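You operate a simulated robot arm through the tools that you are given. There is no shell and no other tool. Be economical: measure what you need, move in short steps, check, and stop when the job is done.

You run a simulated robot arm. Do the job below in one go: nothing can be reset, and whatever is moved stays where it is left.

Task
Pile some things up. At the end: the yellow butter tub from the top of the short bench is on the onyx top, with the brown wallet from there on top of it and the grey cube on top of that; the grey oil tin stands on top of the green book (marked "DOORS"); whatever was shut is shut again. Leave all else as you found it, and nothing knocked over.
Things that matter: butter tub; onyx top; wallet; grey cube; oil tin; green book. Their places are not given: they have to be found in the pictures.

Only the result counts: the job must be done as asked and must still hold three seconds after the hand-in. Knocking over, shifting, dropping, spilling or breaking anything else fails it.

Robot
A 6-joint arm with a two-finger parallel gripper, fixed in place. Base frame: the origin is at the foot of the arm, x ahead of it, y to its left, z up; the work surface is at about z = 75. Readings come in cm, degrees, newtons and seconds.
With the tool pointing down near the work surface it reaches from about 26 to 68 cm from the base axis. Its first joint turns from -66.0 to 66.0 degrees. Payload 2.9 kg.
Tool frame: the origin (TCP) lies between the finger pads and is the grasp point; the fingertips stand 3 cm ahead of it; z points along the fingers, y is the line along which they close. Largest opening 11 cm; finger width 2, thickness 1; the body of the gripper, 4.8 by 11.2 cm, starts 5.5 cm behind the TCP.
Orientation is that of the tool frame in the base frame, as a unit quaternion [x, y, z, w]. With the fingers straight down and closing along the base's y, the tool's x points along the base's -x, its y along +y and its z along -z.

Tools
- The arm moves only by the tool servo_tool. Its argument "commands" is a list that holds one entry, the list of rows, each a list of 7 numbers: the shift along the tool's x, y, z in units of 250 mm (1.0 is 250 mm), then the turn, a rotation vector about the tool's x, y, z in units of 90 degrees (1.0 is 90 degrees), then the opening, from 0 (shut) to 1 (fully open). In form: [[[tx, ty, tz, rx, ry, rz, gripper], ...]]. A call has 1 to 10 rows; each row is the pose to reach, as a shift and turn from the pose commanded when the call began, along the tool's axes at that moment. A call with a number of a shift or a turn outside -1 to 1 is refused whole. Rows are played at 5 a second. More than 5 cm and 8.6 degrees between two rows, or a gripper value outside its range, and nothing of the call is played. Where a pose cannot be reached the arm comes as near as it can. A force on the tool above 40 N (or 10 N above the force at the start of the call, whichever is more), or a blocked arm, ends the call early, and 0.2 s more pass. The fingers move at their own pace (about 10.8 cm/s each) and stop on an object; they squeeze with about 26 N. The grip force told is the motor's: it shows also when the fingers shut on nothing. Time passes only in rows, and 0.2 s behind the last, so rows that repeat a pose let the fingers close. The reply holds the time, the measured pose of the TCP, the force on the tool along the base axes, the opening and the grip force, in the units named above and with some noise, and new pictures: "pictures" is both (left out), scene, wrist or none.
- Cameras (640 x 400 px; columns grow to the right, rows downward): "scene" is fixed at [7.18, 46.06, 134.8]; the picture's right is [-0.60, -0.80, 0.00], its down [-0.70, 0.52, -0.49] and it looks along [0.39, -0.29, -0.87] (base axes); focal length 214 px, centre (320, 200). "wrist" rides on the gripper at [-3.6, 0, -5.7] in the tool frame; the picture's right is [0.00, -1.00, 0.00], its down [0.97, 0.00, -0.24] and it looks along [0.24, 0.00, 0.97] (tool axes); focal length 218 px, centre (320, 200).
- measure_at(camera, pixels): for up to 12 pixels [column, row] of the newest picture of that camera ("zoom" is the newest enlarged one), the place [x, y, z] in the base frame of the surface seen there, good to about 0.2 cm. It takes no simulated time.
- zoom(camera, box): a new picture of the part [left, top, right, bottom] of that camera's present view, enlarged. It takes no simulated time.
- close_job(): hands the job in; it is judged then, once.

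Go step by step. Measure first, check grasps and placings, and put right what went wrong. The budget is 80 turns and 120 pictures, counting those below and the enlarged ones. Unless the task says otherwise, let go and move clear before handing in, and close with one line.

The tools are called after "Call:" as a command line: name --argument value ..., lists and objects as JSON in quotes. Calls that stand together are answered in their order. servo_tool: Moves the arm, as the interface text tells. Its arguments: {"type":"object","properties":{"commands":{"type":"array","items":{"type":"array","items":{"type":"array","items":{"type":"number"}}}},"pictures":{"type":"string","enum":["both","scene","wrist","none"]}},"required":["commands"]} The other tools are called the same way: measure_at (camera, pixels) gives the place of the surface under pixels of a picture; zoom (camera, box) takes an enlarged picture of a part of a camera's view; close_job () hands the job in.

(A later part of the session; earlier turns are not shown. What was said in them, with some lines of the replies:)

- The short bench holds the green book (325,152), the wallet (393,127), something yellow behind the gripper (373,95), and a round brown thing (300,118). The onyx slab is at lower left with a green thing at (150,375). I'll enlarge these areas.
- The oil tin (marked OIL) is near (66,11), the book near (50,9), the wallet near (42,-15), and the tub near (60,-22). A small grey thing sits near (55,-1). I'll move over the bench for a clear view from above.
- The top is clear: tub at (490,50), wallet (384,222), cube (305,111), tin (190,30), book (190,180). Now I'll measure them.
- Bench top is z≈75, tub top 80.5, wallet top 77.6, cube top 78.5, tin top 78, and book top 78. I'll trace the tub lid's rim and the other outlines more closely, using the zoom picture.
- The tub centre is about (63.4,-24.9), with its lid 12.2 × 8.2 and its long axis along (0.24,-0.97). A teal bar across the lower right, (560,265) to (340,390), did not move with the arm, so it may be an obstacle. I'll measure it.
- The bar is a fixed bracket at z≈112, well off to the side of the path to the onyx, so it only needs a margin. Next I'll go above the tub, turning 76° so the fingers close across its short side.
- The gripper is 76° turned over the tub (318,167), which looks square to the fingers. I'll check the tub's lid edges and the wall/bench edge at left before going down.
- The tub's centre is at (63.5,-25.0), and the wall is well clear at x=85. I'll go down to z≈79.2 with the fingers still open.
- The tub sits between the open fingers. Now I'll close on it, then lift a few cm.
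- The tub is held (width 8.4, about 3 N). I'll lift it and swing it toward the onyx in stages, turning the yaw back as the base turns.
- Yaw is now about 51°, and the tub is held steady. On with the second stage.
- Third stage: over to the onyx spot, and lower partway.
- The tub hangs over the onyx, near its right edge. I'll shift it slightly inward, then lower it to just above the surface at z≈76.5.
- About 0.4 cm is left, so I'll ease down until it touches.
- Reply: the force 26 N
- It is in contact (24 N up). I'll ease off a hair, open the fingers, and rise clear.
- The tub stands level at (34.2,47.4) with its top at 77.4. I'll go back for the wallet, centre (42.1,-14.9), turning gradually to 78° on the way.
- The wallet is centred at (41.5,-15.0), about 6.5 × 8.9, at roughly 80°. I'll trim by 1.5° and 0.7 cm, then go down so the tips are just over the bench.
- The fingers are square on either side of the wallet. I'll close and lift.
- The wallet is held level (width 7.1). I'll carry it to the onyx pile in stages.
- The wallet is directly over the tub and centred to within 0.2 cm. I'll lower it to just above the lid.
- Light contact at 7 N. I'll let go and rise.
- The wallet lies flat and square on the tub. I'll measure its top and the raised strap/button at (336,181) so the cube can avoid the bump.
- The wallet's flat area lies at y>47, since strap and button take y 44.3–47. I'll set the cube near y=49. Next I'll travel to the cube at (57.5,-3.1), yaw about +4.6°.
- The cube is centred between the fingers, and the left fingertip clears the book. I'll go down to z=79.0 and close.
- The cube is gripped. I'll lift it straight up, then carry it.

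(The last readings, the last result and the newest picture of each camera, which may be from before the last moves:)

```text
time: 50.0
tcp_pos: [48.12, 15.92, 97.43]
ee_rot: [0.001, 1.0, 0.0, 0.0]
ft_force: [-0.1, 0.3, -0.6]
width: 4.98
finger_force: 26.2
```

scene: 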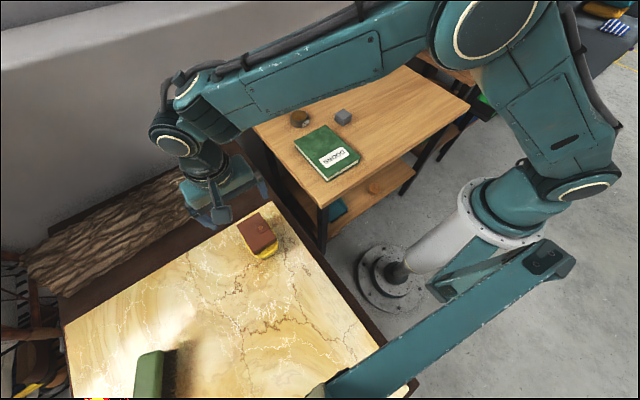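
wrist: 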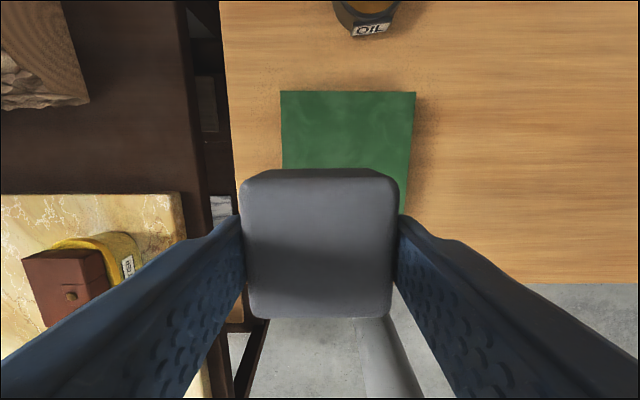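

Call:
servo_tool --commands '[[[0.06, 0.15, 0, 0, 0, 0, 0], [0.13, 0.3, 0, 0, 0, 0, 0], [0.2, 0.45, 0, 0, 0, 0, 0], [0.27, 0.6, 0, 0, 0, 0, 0], [0.34, 0.75, 0, 0, 0, 0, 0], [0.4, 0.9, 0, 0, 0, 0, 0], [0.4, 0.9, 0, 0, 0, 0, 0]]]' --pictures "none"

Call:
servo_tool --commands '[[[0.05, 0.14, 0, 0, 0, 0, 0], [0.1, 0.28, 0, 0, 0, 0, 0], [0.158, 0.424, 0, 0, 0, 0, 0], [0.158, 0.424, 0.12, 0, 0, 0, 0], [0.158, 0.424, 0.24, 0, 0, 0, 0], [0.158, 0.424, 0.34, 0, 0, 0, 0], [0.158, 0.424, 0.34, 0, 0, 0, 0]]]'

```text
time: 51.6
tcp_pos: [38.09, 38.32, 97.49]
ee_rot: [0.0, 1.0, 0.0, 0.0]
ft_force: [-0.5, 1.1, -0.6]
width: 4.93
finger_force: 26.4
```

```text
time: 53.2
tcp_pos: [34.38, 48.92, 89.01]
ee_rot: [0.0, 1.0, 0.0, 0.0]
ft_force: [0.4, 0.2, -0.7]
width: 4.95
finger_force: 26.0
```

scene: 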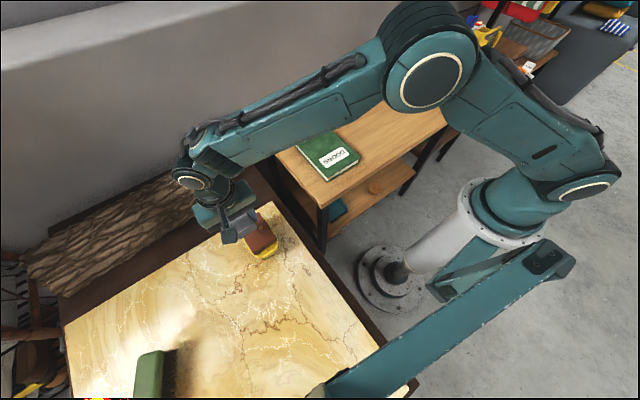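
wrist: 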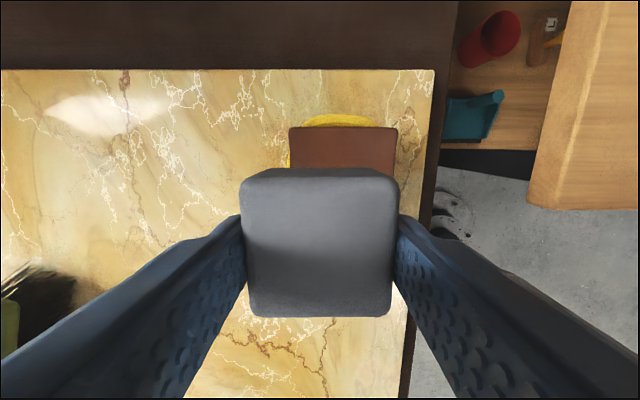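

The cube is over the wallet. I expect contact at TCP z≈84.1, so I'll lower to 84.5 and then ease down.

Call:
servo_tool --commands '[[[0, 0, 0.06, 0, 0, 0, 0], [0, 0, 0.12, 0, 0, 0, 0], [0, 0, 0.16, 0, 0, 0, 0], [0, 0, 0.18, 0, 0, 0, 0], [0, 0, 0.185, 0, 0, 0, 0], [0, 0, 0.19, 0, 0, 0, 0], [0, 0, 0.19, 0, 0, 0, 0]]]' --pictures "none"

Call:
servo_tool --commands '[[[0, 0, 0.004, 0, 0, 0, 0], [0, 0, 0.007, 0, 0, 0, 0], [0, 0, 0.007, 0, 0, 0, 0]]]' --pictures "wrist"

```text
time: 54.8
tcp_pos: [34.26, 48.9, 84.18]
ee_rot: [0.0, 1.0, -0.001, 0.0]
ft_force: [-0.2, 0.0, -0.6]
width: 4.97
finger_force: 25.8
```

```text
time: 55.6
tcp_pos: [34.39, 48.95, 84.13]
ee_rot: [0.0, 1.0, 0.001, 0.0]
ft_force: [-0.5, -1.8, 3.0]
width: 4.97
finger_force: 26.3
```

wrist: 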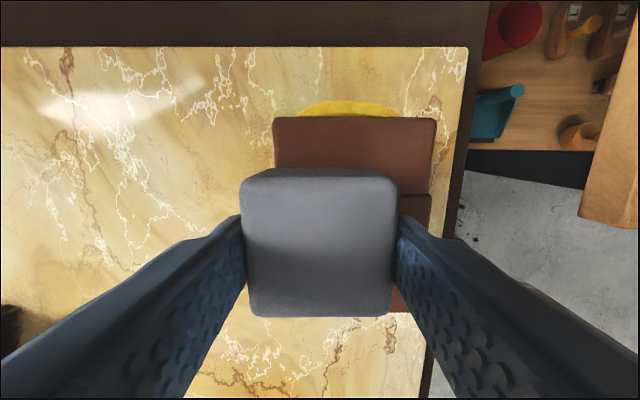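

First contact (about 3.5 N up). I'll press another 0.1 cm, then let go with a small opening and rise.

Call:
servo_tool --commands '[[[0, 0, 0.003, 0, 0, 0, 0], [0, 0, 0.003, 0, 0, 0, 0.7], [0, 0, 0.003, 0, 0, 0, 0.7], [0, 0, 0.003, 0, 0, 0, 0.7], [0, 0, -0.1, 0, 0, 0, 0.7], [0, 0, -0.25, 0, 0, 0, 1], [0, 0, -0.42, 0, 0, 0, 1], [0, 0, -0.55, 0, 0, 0, 1], [0, 0, -0.55, 0, 0, 0, 1]]]'

```text
time: 57.6
tcp_pos: [34.45, 48.94, 97.67]
ee_rot: [0.0, 1.0, 0.0, -0.001]
ft_force: [0.6, 0.9, 1.4]
width: 10.99
finger_force: 0.1
```

scene: 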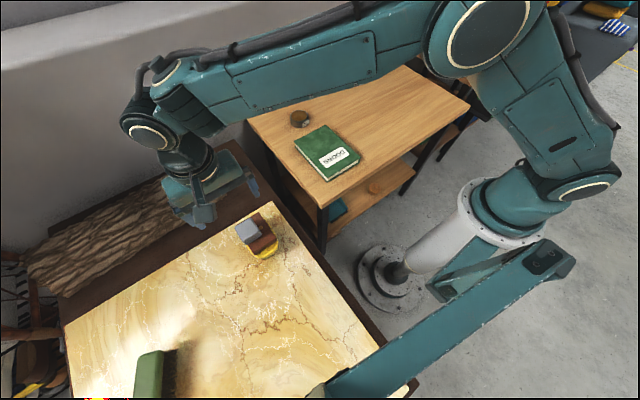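
wrist: 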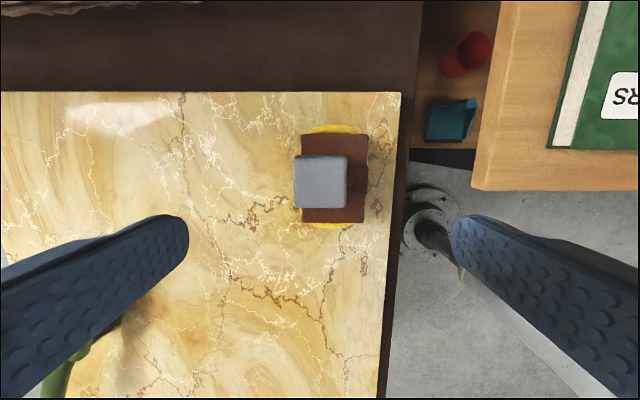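

Call:
measure_at --camera "wrist" --pixels '[[298, 160], [343, 160], [343, 204], [298, 204], [321, 182], [305, 140], [363, 140], [360, 218], [308, 218]]'

Call:
zoom --camera "scene" --box '[210, 190, 310, 270]'

```text
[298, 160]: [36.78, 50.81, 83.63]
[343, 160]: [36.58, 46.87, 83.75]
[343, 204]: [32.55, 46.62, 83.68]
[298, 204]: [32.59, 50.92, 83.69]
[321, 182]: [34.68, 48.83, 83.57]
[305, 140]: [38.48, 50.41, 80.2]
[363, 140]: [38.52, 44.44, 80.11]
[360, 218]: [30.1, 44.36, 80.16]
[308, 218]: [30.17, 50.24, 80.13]
```

```text
5.00 times, centred on (260, 230) of scene
```

zoom: 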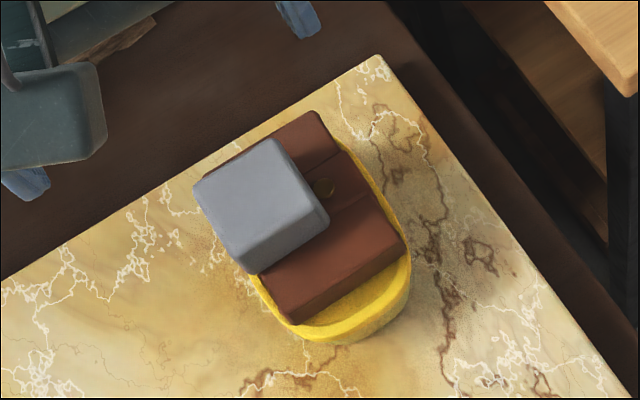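

The pile is level and the cube's top is at 83.7. Now the tin: I'll move over near (60,10) to look at it.

Call:
servo_tool --commands '[[[-0.05, -0.16, 0, 0, 0, 0, 1], [-0.12, -0.32, 0, 0, 0, 0, 1], [-0.2, -0.48, 0, 0, 0, 0, 1], [-0.29, -0.64, 0, 0, 0, 0, 1], [-0.38, -0.8, 0, 0, 0, 0, 1], [-0.38, -0.8, 0, 0, 0, 0, 1]]]' --pictures "none"

Call:
servo_tool --commands '[[[-0.11, -0.15, 0, 0, 0, 0, 1], [-0.22, -0.3, 0, 0, 0, 0, 1], [-0.33, -0.45, 0, 0, 0, 0, 1], [-0.44, -0.6, 0, 0, 0, 0, 1], [-0.56, -0.74, 0, 0, 0, 0, 1], [-0.66, -0.74, 0, 0, 0, 0, 1], [-0.66, -0.74, 0, 0, 0, 0, 1]]]' --pictures "wrist"

```text
time: 59.0
tcp_pos: [43.79, 28.92, 97.6]
ee_rot: [-0.001, 1.0, 0.001, 0.0]
ft_force: [0.4, -0.2, 0.5]
width: 11.0
finger_force: 0.0
```

```text
time: 60.6
tcp_pos: [60.53, 10.43, 97.83]
ee_rot: [-0.001, 1.0, 0.0, 0.001]
ft_force: [0.2, -0.9, 0.8]
width: 11.0
finger_force: 0.1
```

wrist: 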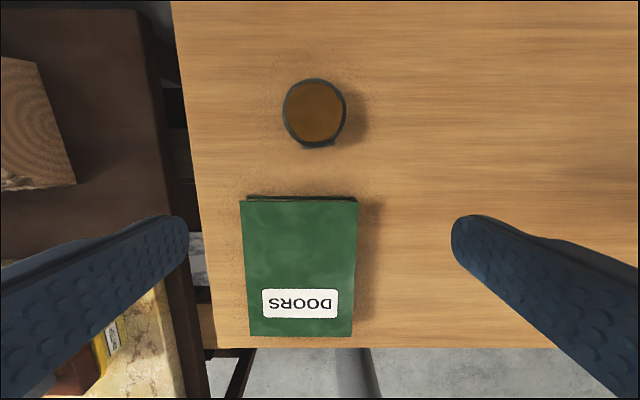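

Call:
zoom --camera "wrist" --box '[265, 65, 365, 165]'

Call:
measure_at --camera "wrist" --pixels '[[286, 113], [345, 113], [315, 81], [317, 142], [315, 113], [300, 113], [246, 203], [354, 204], [349, 332], [254, 332], [300, 260], [312, 146]]'

```text
4.00 times, centred on (315, 115) of wrist
```

zoom: 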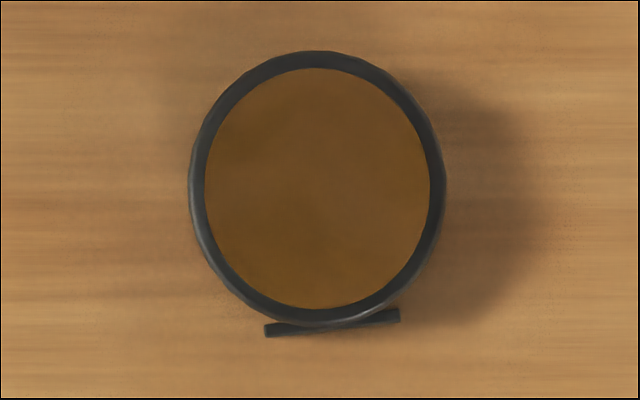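

```text
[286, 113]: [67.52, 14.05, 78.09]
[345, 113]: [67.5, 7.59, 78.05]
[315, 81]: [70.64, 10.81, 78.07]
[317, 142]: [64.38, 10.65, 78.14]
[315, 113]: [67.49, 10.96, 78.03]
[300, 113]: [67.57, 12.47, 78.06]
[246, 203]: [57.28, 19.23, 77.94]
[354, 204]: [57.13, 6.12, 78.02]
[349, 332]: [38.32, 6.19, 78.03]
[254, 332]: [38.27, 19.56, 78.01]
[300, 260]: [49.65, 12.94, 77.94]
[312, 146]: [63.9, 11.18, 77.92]
```

The tin is brim-full of something brown, with its centre at (67.5,10.8), radius 3.2 and height 3.1. It must stay level and move smoothly. I'll approach above it with TCP at x≈67.1, at the edge of reach.

Call:
servo_tool --commands '[[[-0.1, 0.015, 0.06, 0, 0, 0, 1], [-0.2, 0.015, 0.16, 0, 0, 0, 1], [-0.262, 0.015, 0.28, 0, 0, 0, 1], [-0.262, 0.015, 0.4, 0, 0, 0, 1], [-0.262, 0.015, 0.5, 0, 0, 0, 1], [-0.262, 0.015, 0.55, 0, 0, 0, 1], [-0.262, 0.015, 0.55, 0, 0, 0, 1]]]'

```text
time: 62.2
tcp_pos: [66.91, 10.82, 84.14]
ee_rot: [0.0, 1.0, 0.0, 0.0]
ft_force: [0.8, 0.6, 0.6]
width: 10.99
finger_force: 0.0
```

scene: 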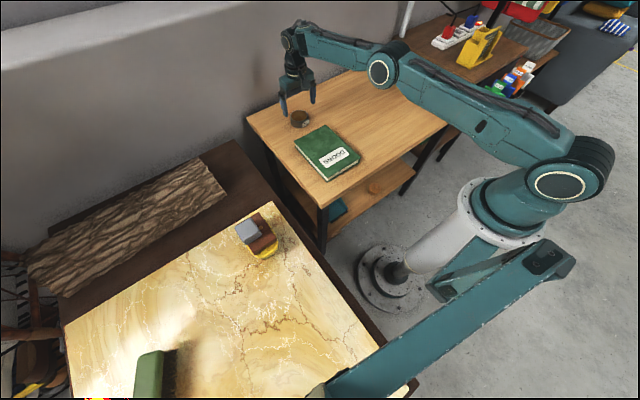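
wrist: 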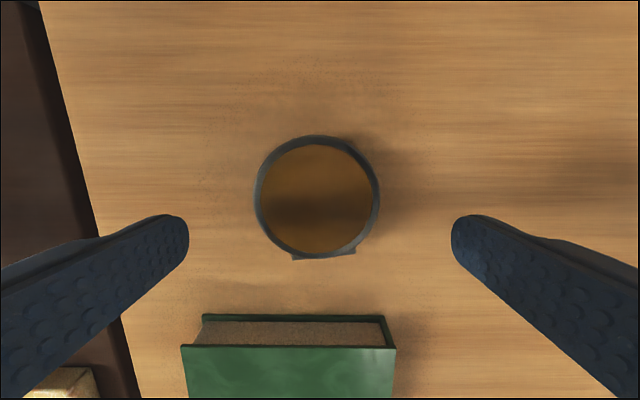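

The reach is fine. I'll go down to z=78.6, nudging 0.4 cm outward, and keep the fingers open.

Call:
servo_tool --commands '[[[-0.008, 0, 0.06, 0, 0, 0, 1], [-0.016, 0, 0.12, 0, 0, 0, 1], [-0.016, 0, 0.17, 0, 0, 0, 1], [-0.016, 0, 0.21, 0, 0, 0, 1], [-0.016, 0, 0.222, 0, 0, 0, 1], [-0.016, 0, 0.222, 0, 0, 0, 1]]]' --pictures "wrist"

```text
time: 63.6
tcp_pos: [66.88, 10.74, 78.61]
ee_rot: [0.0, 1.0, 0.001, 0.0]
ft_force: [0.2, 0.0, -0.8]
width: 11.02
finger_force: 0.0
out of reach, approached as far as the arm can: row 3, 4, 5, 6
```

wrist: 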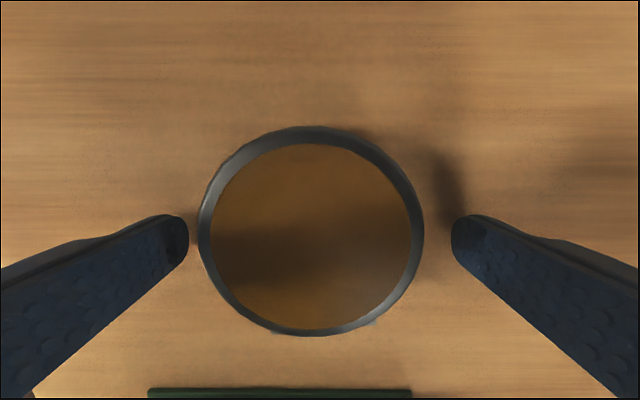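

The reach limit leaves TCP 0.6 cm short of centre, still inside the 2 cm pad. I'll nudge 0.25 cm left so both fingers touch together, then close.

Call:
servo_tool --commands '[[[0, 0.01, 0, 0, 0, 0, 1], [0, 0.01, 0, 0, 0, 0, 1], [0, 0.01, 0, 0, 0, 0, 0.75], [0, 0.01, 0, 0, 0, 0, 0.6], [0, 0.01, 0, 0, 0, 0, 0], [0, 0.01, 0, 0, 0, 0, 0], [0, 0.01, 0, 0, 0, 0, 0], [0, 0.01, 0, 0, 0, 0, 0]]]' --pictures "wrist"

```text
time: 65.4
tcp_pos: [66.84, 10.96, 78.6]
ee_rot: [-0.001, 1.0, 0.0, 0.0]
ft_force: [0.2, -2.1, 2.6]
width: 6.83
finger_force: 25.8
```

wrist: 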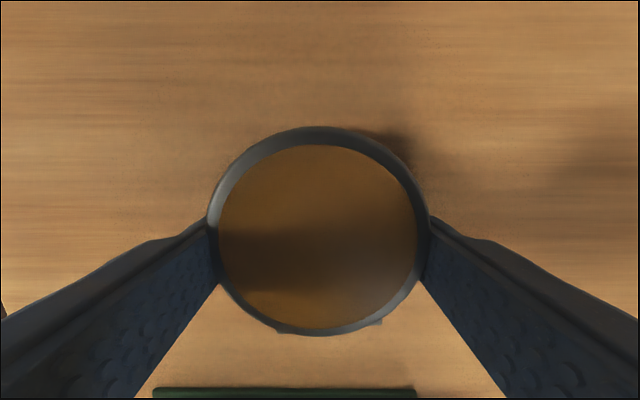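

The tin is gripped squarely (width 6.8). I'll lift slowly and straight up.

Call:
servo_tool --commands '[[[0, 0, -0.008, 0, 0, 0, 0], [0, 0, -0.022, 0, 0, 0, 0], [0, 0, -0.045, 0, 0, 0, 0], [0, 0, -0.075, 0, 0, 0, 0], [0, 0, -0.11, 0, 0, 0, 0], [0, 0, -0.145, 0, 0, 0, 0], [0, 0, -0.175, 0, 0, 0, 0], [0, 0, -0.195, 0, 0, 0, 0], [0, 0, -0.2, 0, 0, 0, 0], [0, 0, -0.2, 0, 0, 0, 0]]]'

```text
time: 67.6
tcp_pos: [66.91, 10.96, 83.51]
ee_rot: [0.0, 1.0, 0.0, -0.001]
ft_force: [-0.5, 0.1, -4.4]
width: 6.77
finger_force: 26.5
```

scene: 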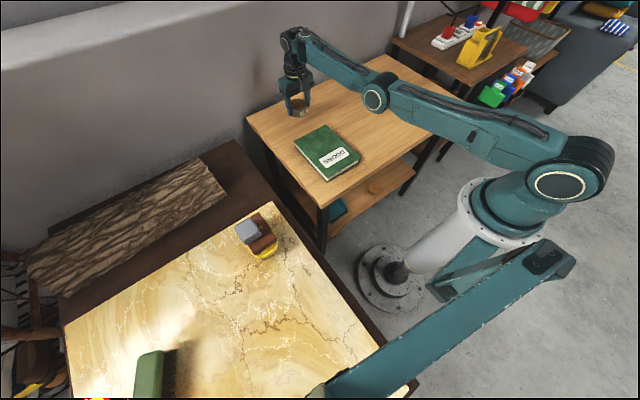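
wrist: 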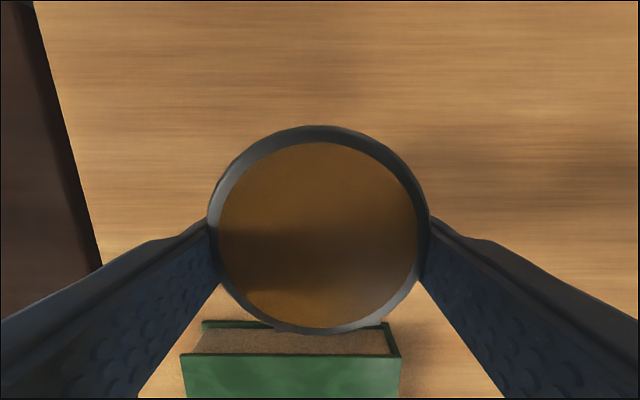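

The tin hangs level and clears the book top by about 2 cm. I'll slide it gently over the book in two slow, ramped stages.

Call:
servo_tool --commands '[[[0.008, 0.001, 0, 0, 0, 0, 0], [0.03, 0.003, 0, 0, 0, 0, 0], [0.068, 0.006, 0, 0, 0, 0, 0], [0.12, 0.011, 0, 0, 0, 0, 0], [0.18, 0.017, 0, 0, 0, 0, 0], [0.245, 0.023, 0, 0, 0, 0, 0], [0.3, 0.028, 0, 0, 0, 0, 0], [0.34, 0.032, 0, 0, 0, 0, 0], [0.37, 0.035, 0, 0, 0, 0, 0], [0.38, 0.036, 0, 0, 0, 0, 0]]]' --pictures "none"

Call:
servo_tool --commands '[[[0.008, 0.001, 0, 0, 0, 0, 0], [0.03, 0.003, 0, 0, 0, 0, 0], [0.068, 0.006, 0, 0, 0, 0, 0], [0.12, 0.011, 0, 0, 0, 0, 0], [0.18, 0.017, 0, 0, 0, 0, 0], [0.245, 0.023, 0, 0, 0, 0, 0], [0.3, 0.028, 0, 0, 0, 0, 0], [0.34, 0.032, 0, 0, 0, 0, 0], [0.37, 0.035, 0, 0, 0, 0, 0], [0.38, 0.036, 0, 0, 0, 0, 0]]]' --pictures "both"

```text
time: 69.8
tcp_pos: [57.5, 11.9, 83.54]
ee_rot: [0.001, 1.0, 0.0, 0.0]
ft_force: [-1.4, 0.5, -4.4]
width: 6.75
finger_force: 25.6
out of reach, approached as far as the arm can: row 1
```

```text
time: 72.0
tcp_pos: [47.98, 12.75, 83.5]
ee_rot: [0.0, 1.0, 0.0, 0.0]
ft_force: [0.6, -0.4, -3.4]
width: 6.74
finger_force: 25.9
```

scene: 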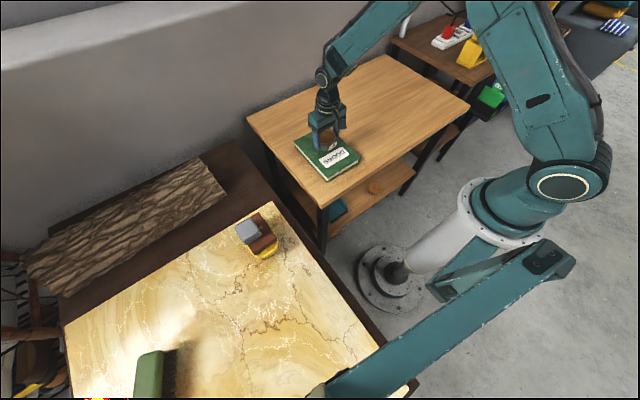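
wrist: 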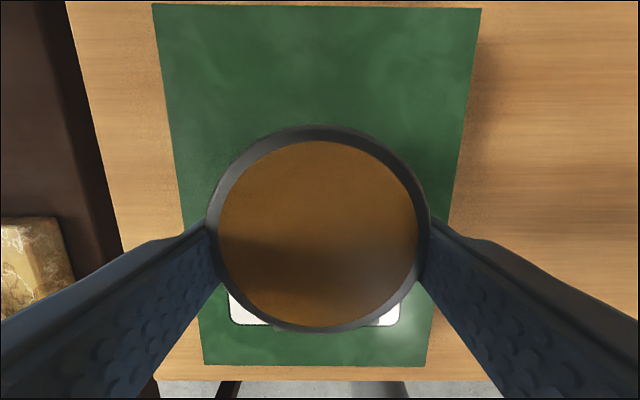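

The tin is centred over the book, with contact expected at TCP z≈81.6. I'll lower slowly to about 81.8.

Call:
servo_tool --commands '[[[0, 0, 0.006, 0, 0, 0, 0], [0, 0, 0.018, 0, 0, 0, 0], [0, 0, 0.032, 0, 0, 0, 0], [0, 0, 0.046, 0, 0, 0, 0], [0, 0, 0.058, 0, 0, 0, 0], [0, 0, 0.066, 0, 0, 0, 0], [0, 0, 0.068, 0, 0, 0, 0], [0, 0, 0.068, 0, 0, 0, 0]]]' --pictures "none"

Call:
servo_tool --commands '[[[0, 0, 0.003, 0, 0, 0, 0], [0, 0, 0.006, 0, 0, 0, 0], [0, 0, 0.006, 0, 0, 0, 0]]]' --pictures "none"

```text
time: 73.8
tcp_pos: [48.05, 12.72, 81.87]
ee_rot: [0.0, 1.0, 0.0, 0.001]
ft_force: [0.0, -0.1, -4.2]
width: 6.73
finger_force: 26.6
```

```text
time: 74.6
tcp_pos: [47.94, 12.69, 81.81]
ee_rot: [0.0, 1.0, 0.0, 0.001]
ft_force: [-0.2, 0.7, -2.9]
width: 6.73
finger_force: 26.1
```

Call:
servo_tool --commands '[[[0, 0, 0.003, 0, 0, 0, 0], [0, 0, 0.006, 0, 0, 0, 0], [0, 0, 0.006, 0, 0, 0, 0]]]' --pictures "none"

```text
time: 75.4
tcp_pos: [47.98, 12.66, 81.64]
ee_rot: [0.0, 1.0, 0.0, -0.001]
ft_force: [-3.1, -1.1, 3.0]
width: 6.72
finger_force: 26.0
```

Force went from -4 to +3 N, so the tin has touched down. I'll let go and rise straight up.

Call:
servo_tool --commands '[[[0, 0, 0, 0, 0, 0, 0.75], [0, 0, 0, 0, 0, 0, 0.9], [0, 0, 0, 0, 0, 0, 1], [0, 0, 0, 0, 0, 0, 1], [0, 0, -0.08, 0, 0, 0, 1], [0, 0, -0.2, 0, 0, 0, 1], [0, 0, -0.36, 0, 0, 0, 1], [0, 0, -0.54, 0, 0, 0, 1], [0, 0, -0.7, 0, 0, 0, 1], [0, 0, -0.7, 0, 0, 0, 1]]]'

```text
time: 77.6
tcp_pos: [47.96, 12.72, 99.09]
ee_rot: [0.0, 1.0, 0.0, -0.001]
ft_force: [-0.4, -0.1, -0.2]
width: 10.99
finger_force: 0.1
```

scene: 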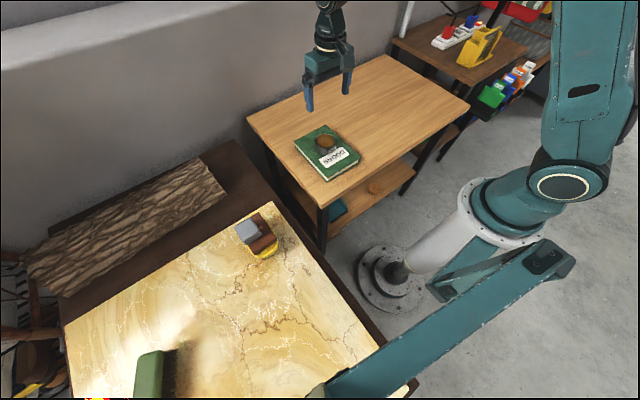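
wrist: 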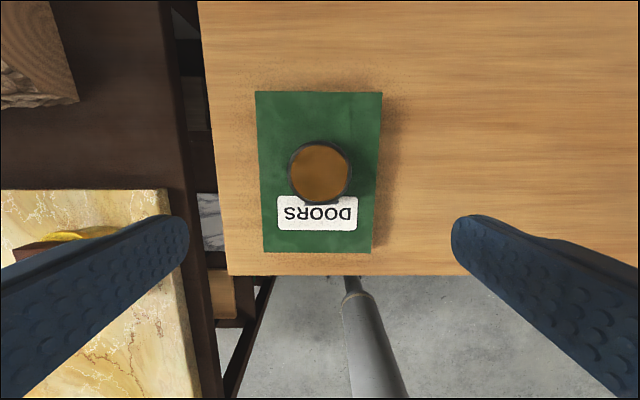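

The tin stands on the book at (320,172). One last check that the book hasn't shifted and the tin is level, and that the pile is unchanged.

Call:
measure_at --camera "wrist" --pixels '[[293, 172], [348, 172], [320, 146], [320, 199], [258, 97], [378, 97], [370, 248], [266, 248], [320, 172]]'

Call:
measure_at --camera "scene" --pixels '[[247, 231], [262, 232], [264, 252]]'

```text
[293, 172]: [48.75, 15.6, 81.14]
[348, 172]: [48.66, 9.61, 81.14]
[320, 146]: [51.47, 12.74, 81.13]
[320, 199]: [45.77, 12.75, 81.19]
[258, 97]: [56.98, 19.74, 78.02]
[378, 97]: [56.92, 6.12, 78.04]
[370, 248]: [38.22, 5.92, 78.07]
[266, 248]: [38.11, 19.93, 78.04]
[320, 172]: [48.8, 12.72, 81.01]
```

```text
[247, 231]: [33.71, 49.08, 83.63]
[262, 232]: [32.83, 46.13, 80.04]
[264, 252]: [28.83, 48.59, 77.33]
```

The tin is level at 81.1, the book is where it was, and the pile's heights are unchanged. Nothing was opened, so I'm handing in.

Call:
close_job

```text
The job is handed in.
```

The job is handed in: the tub, wallet and cube are piled on the onyx top and the oil tin is on the green book. Nothing else was moved or opened.
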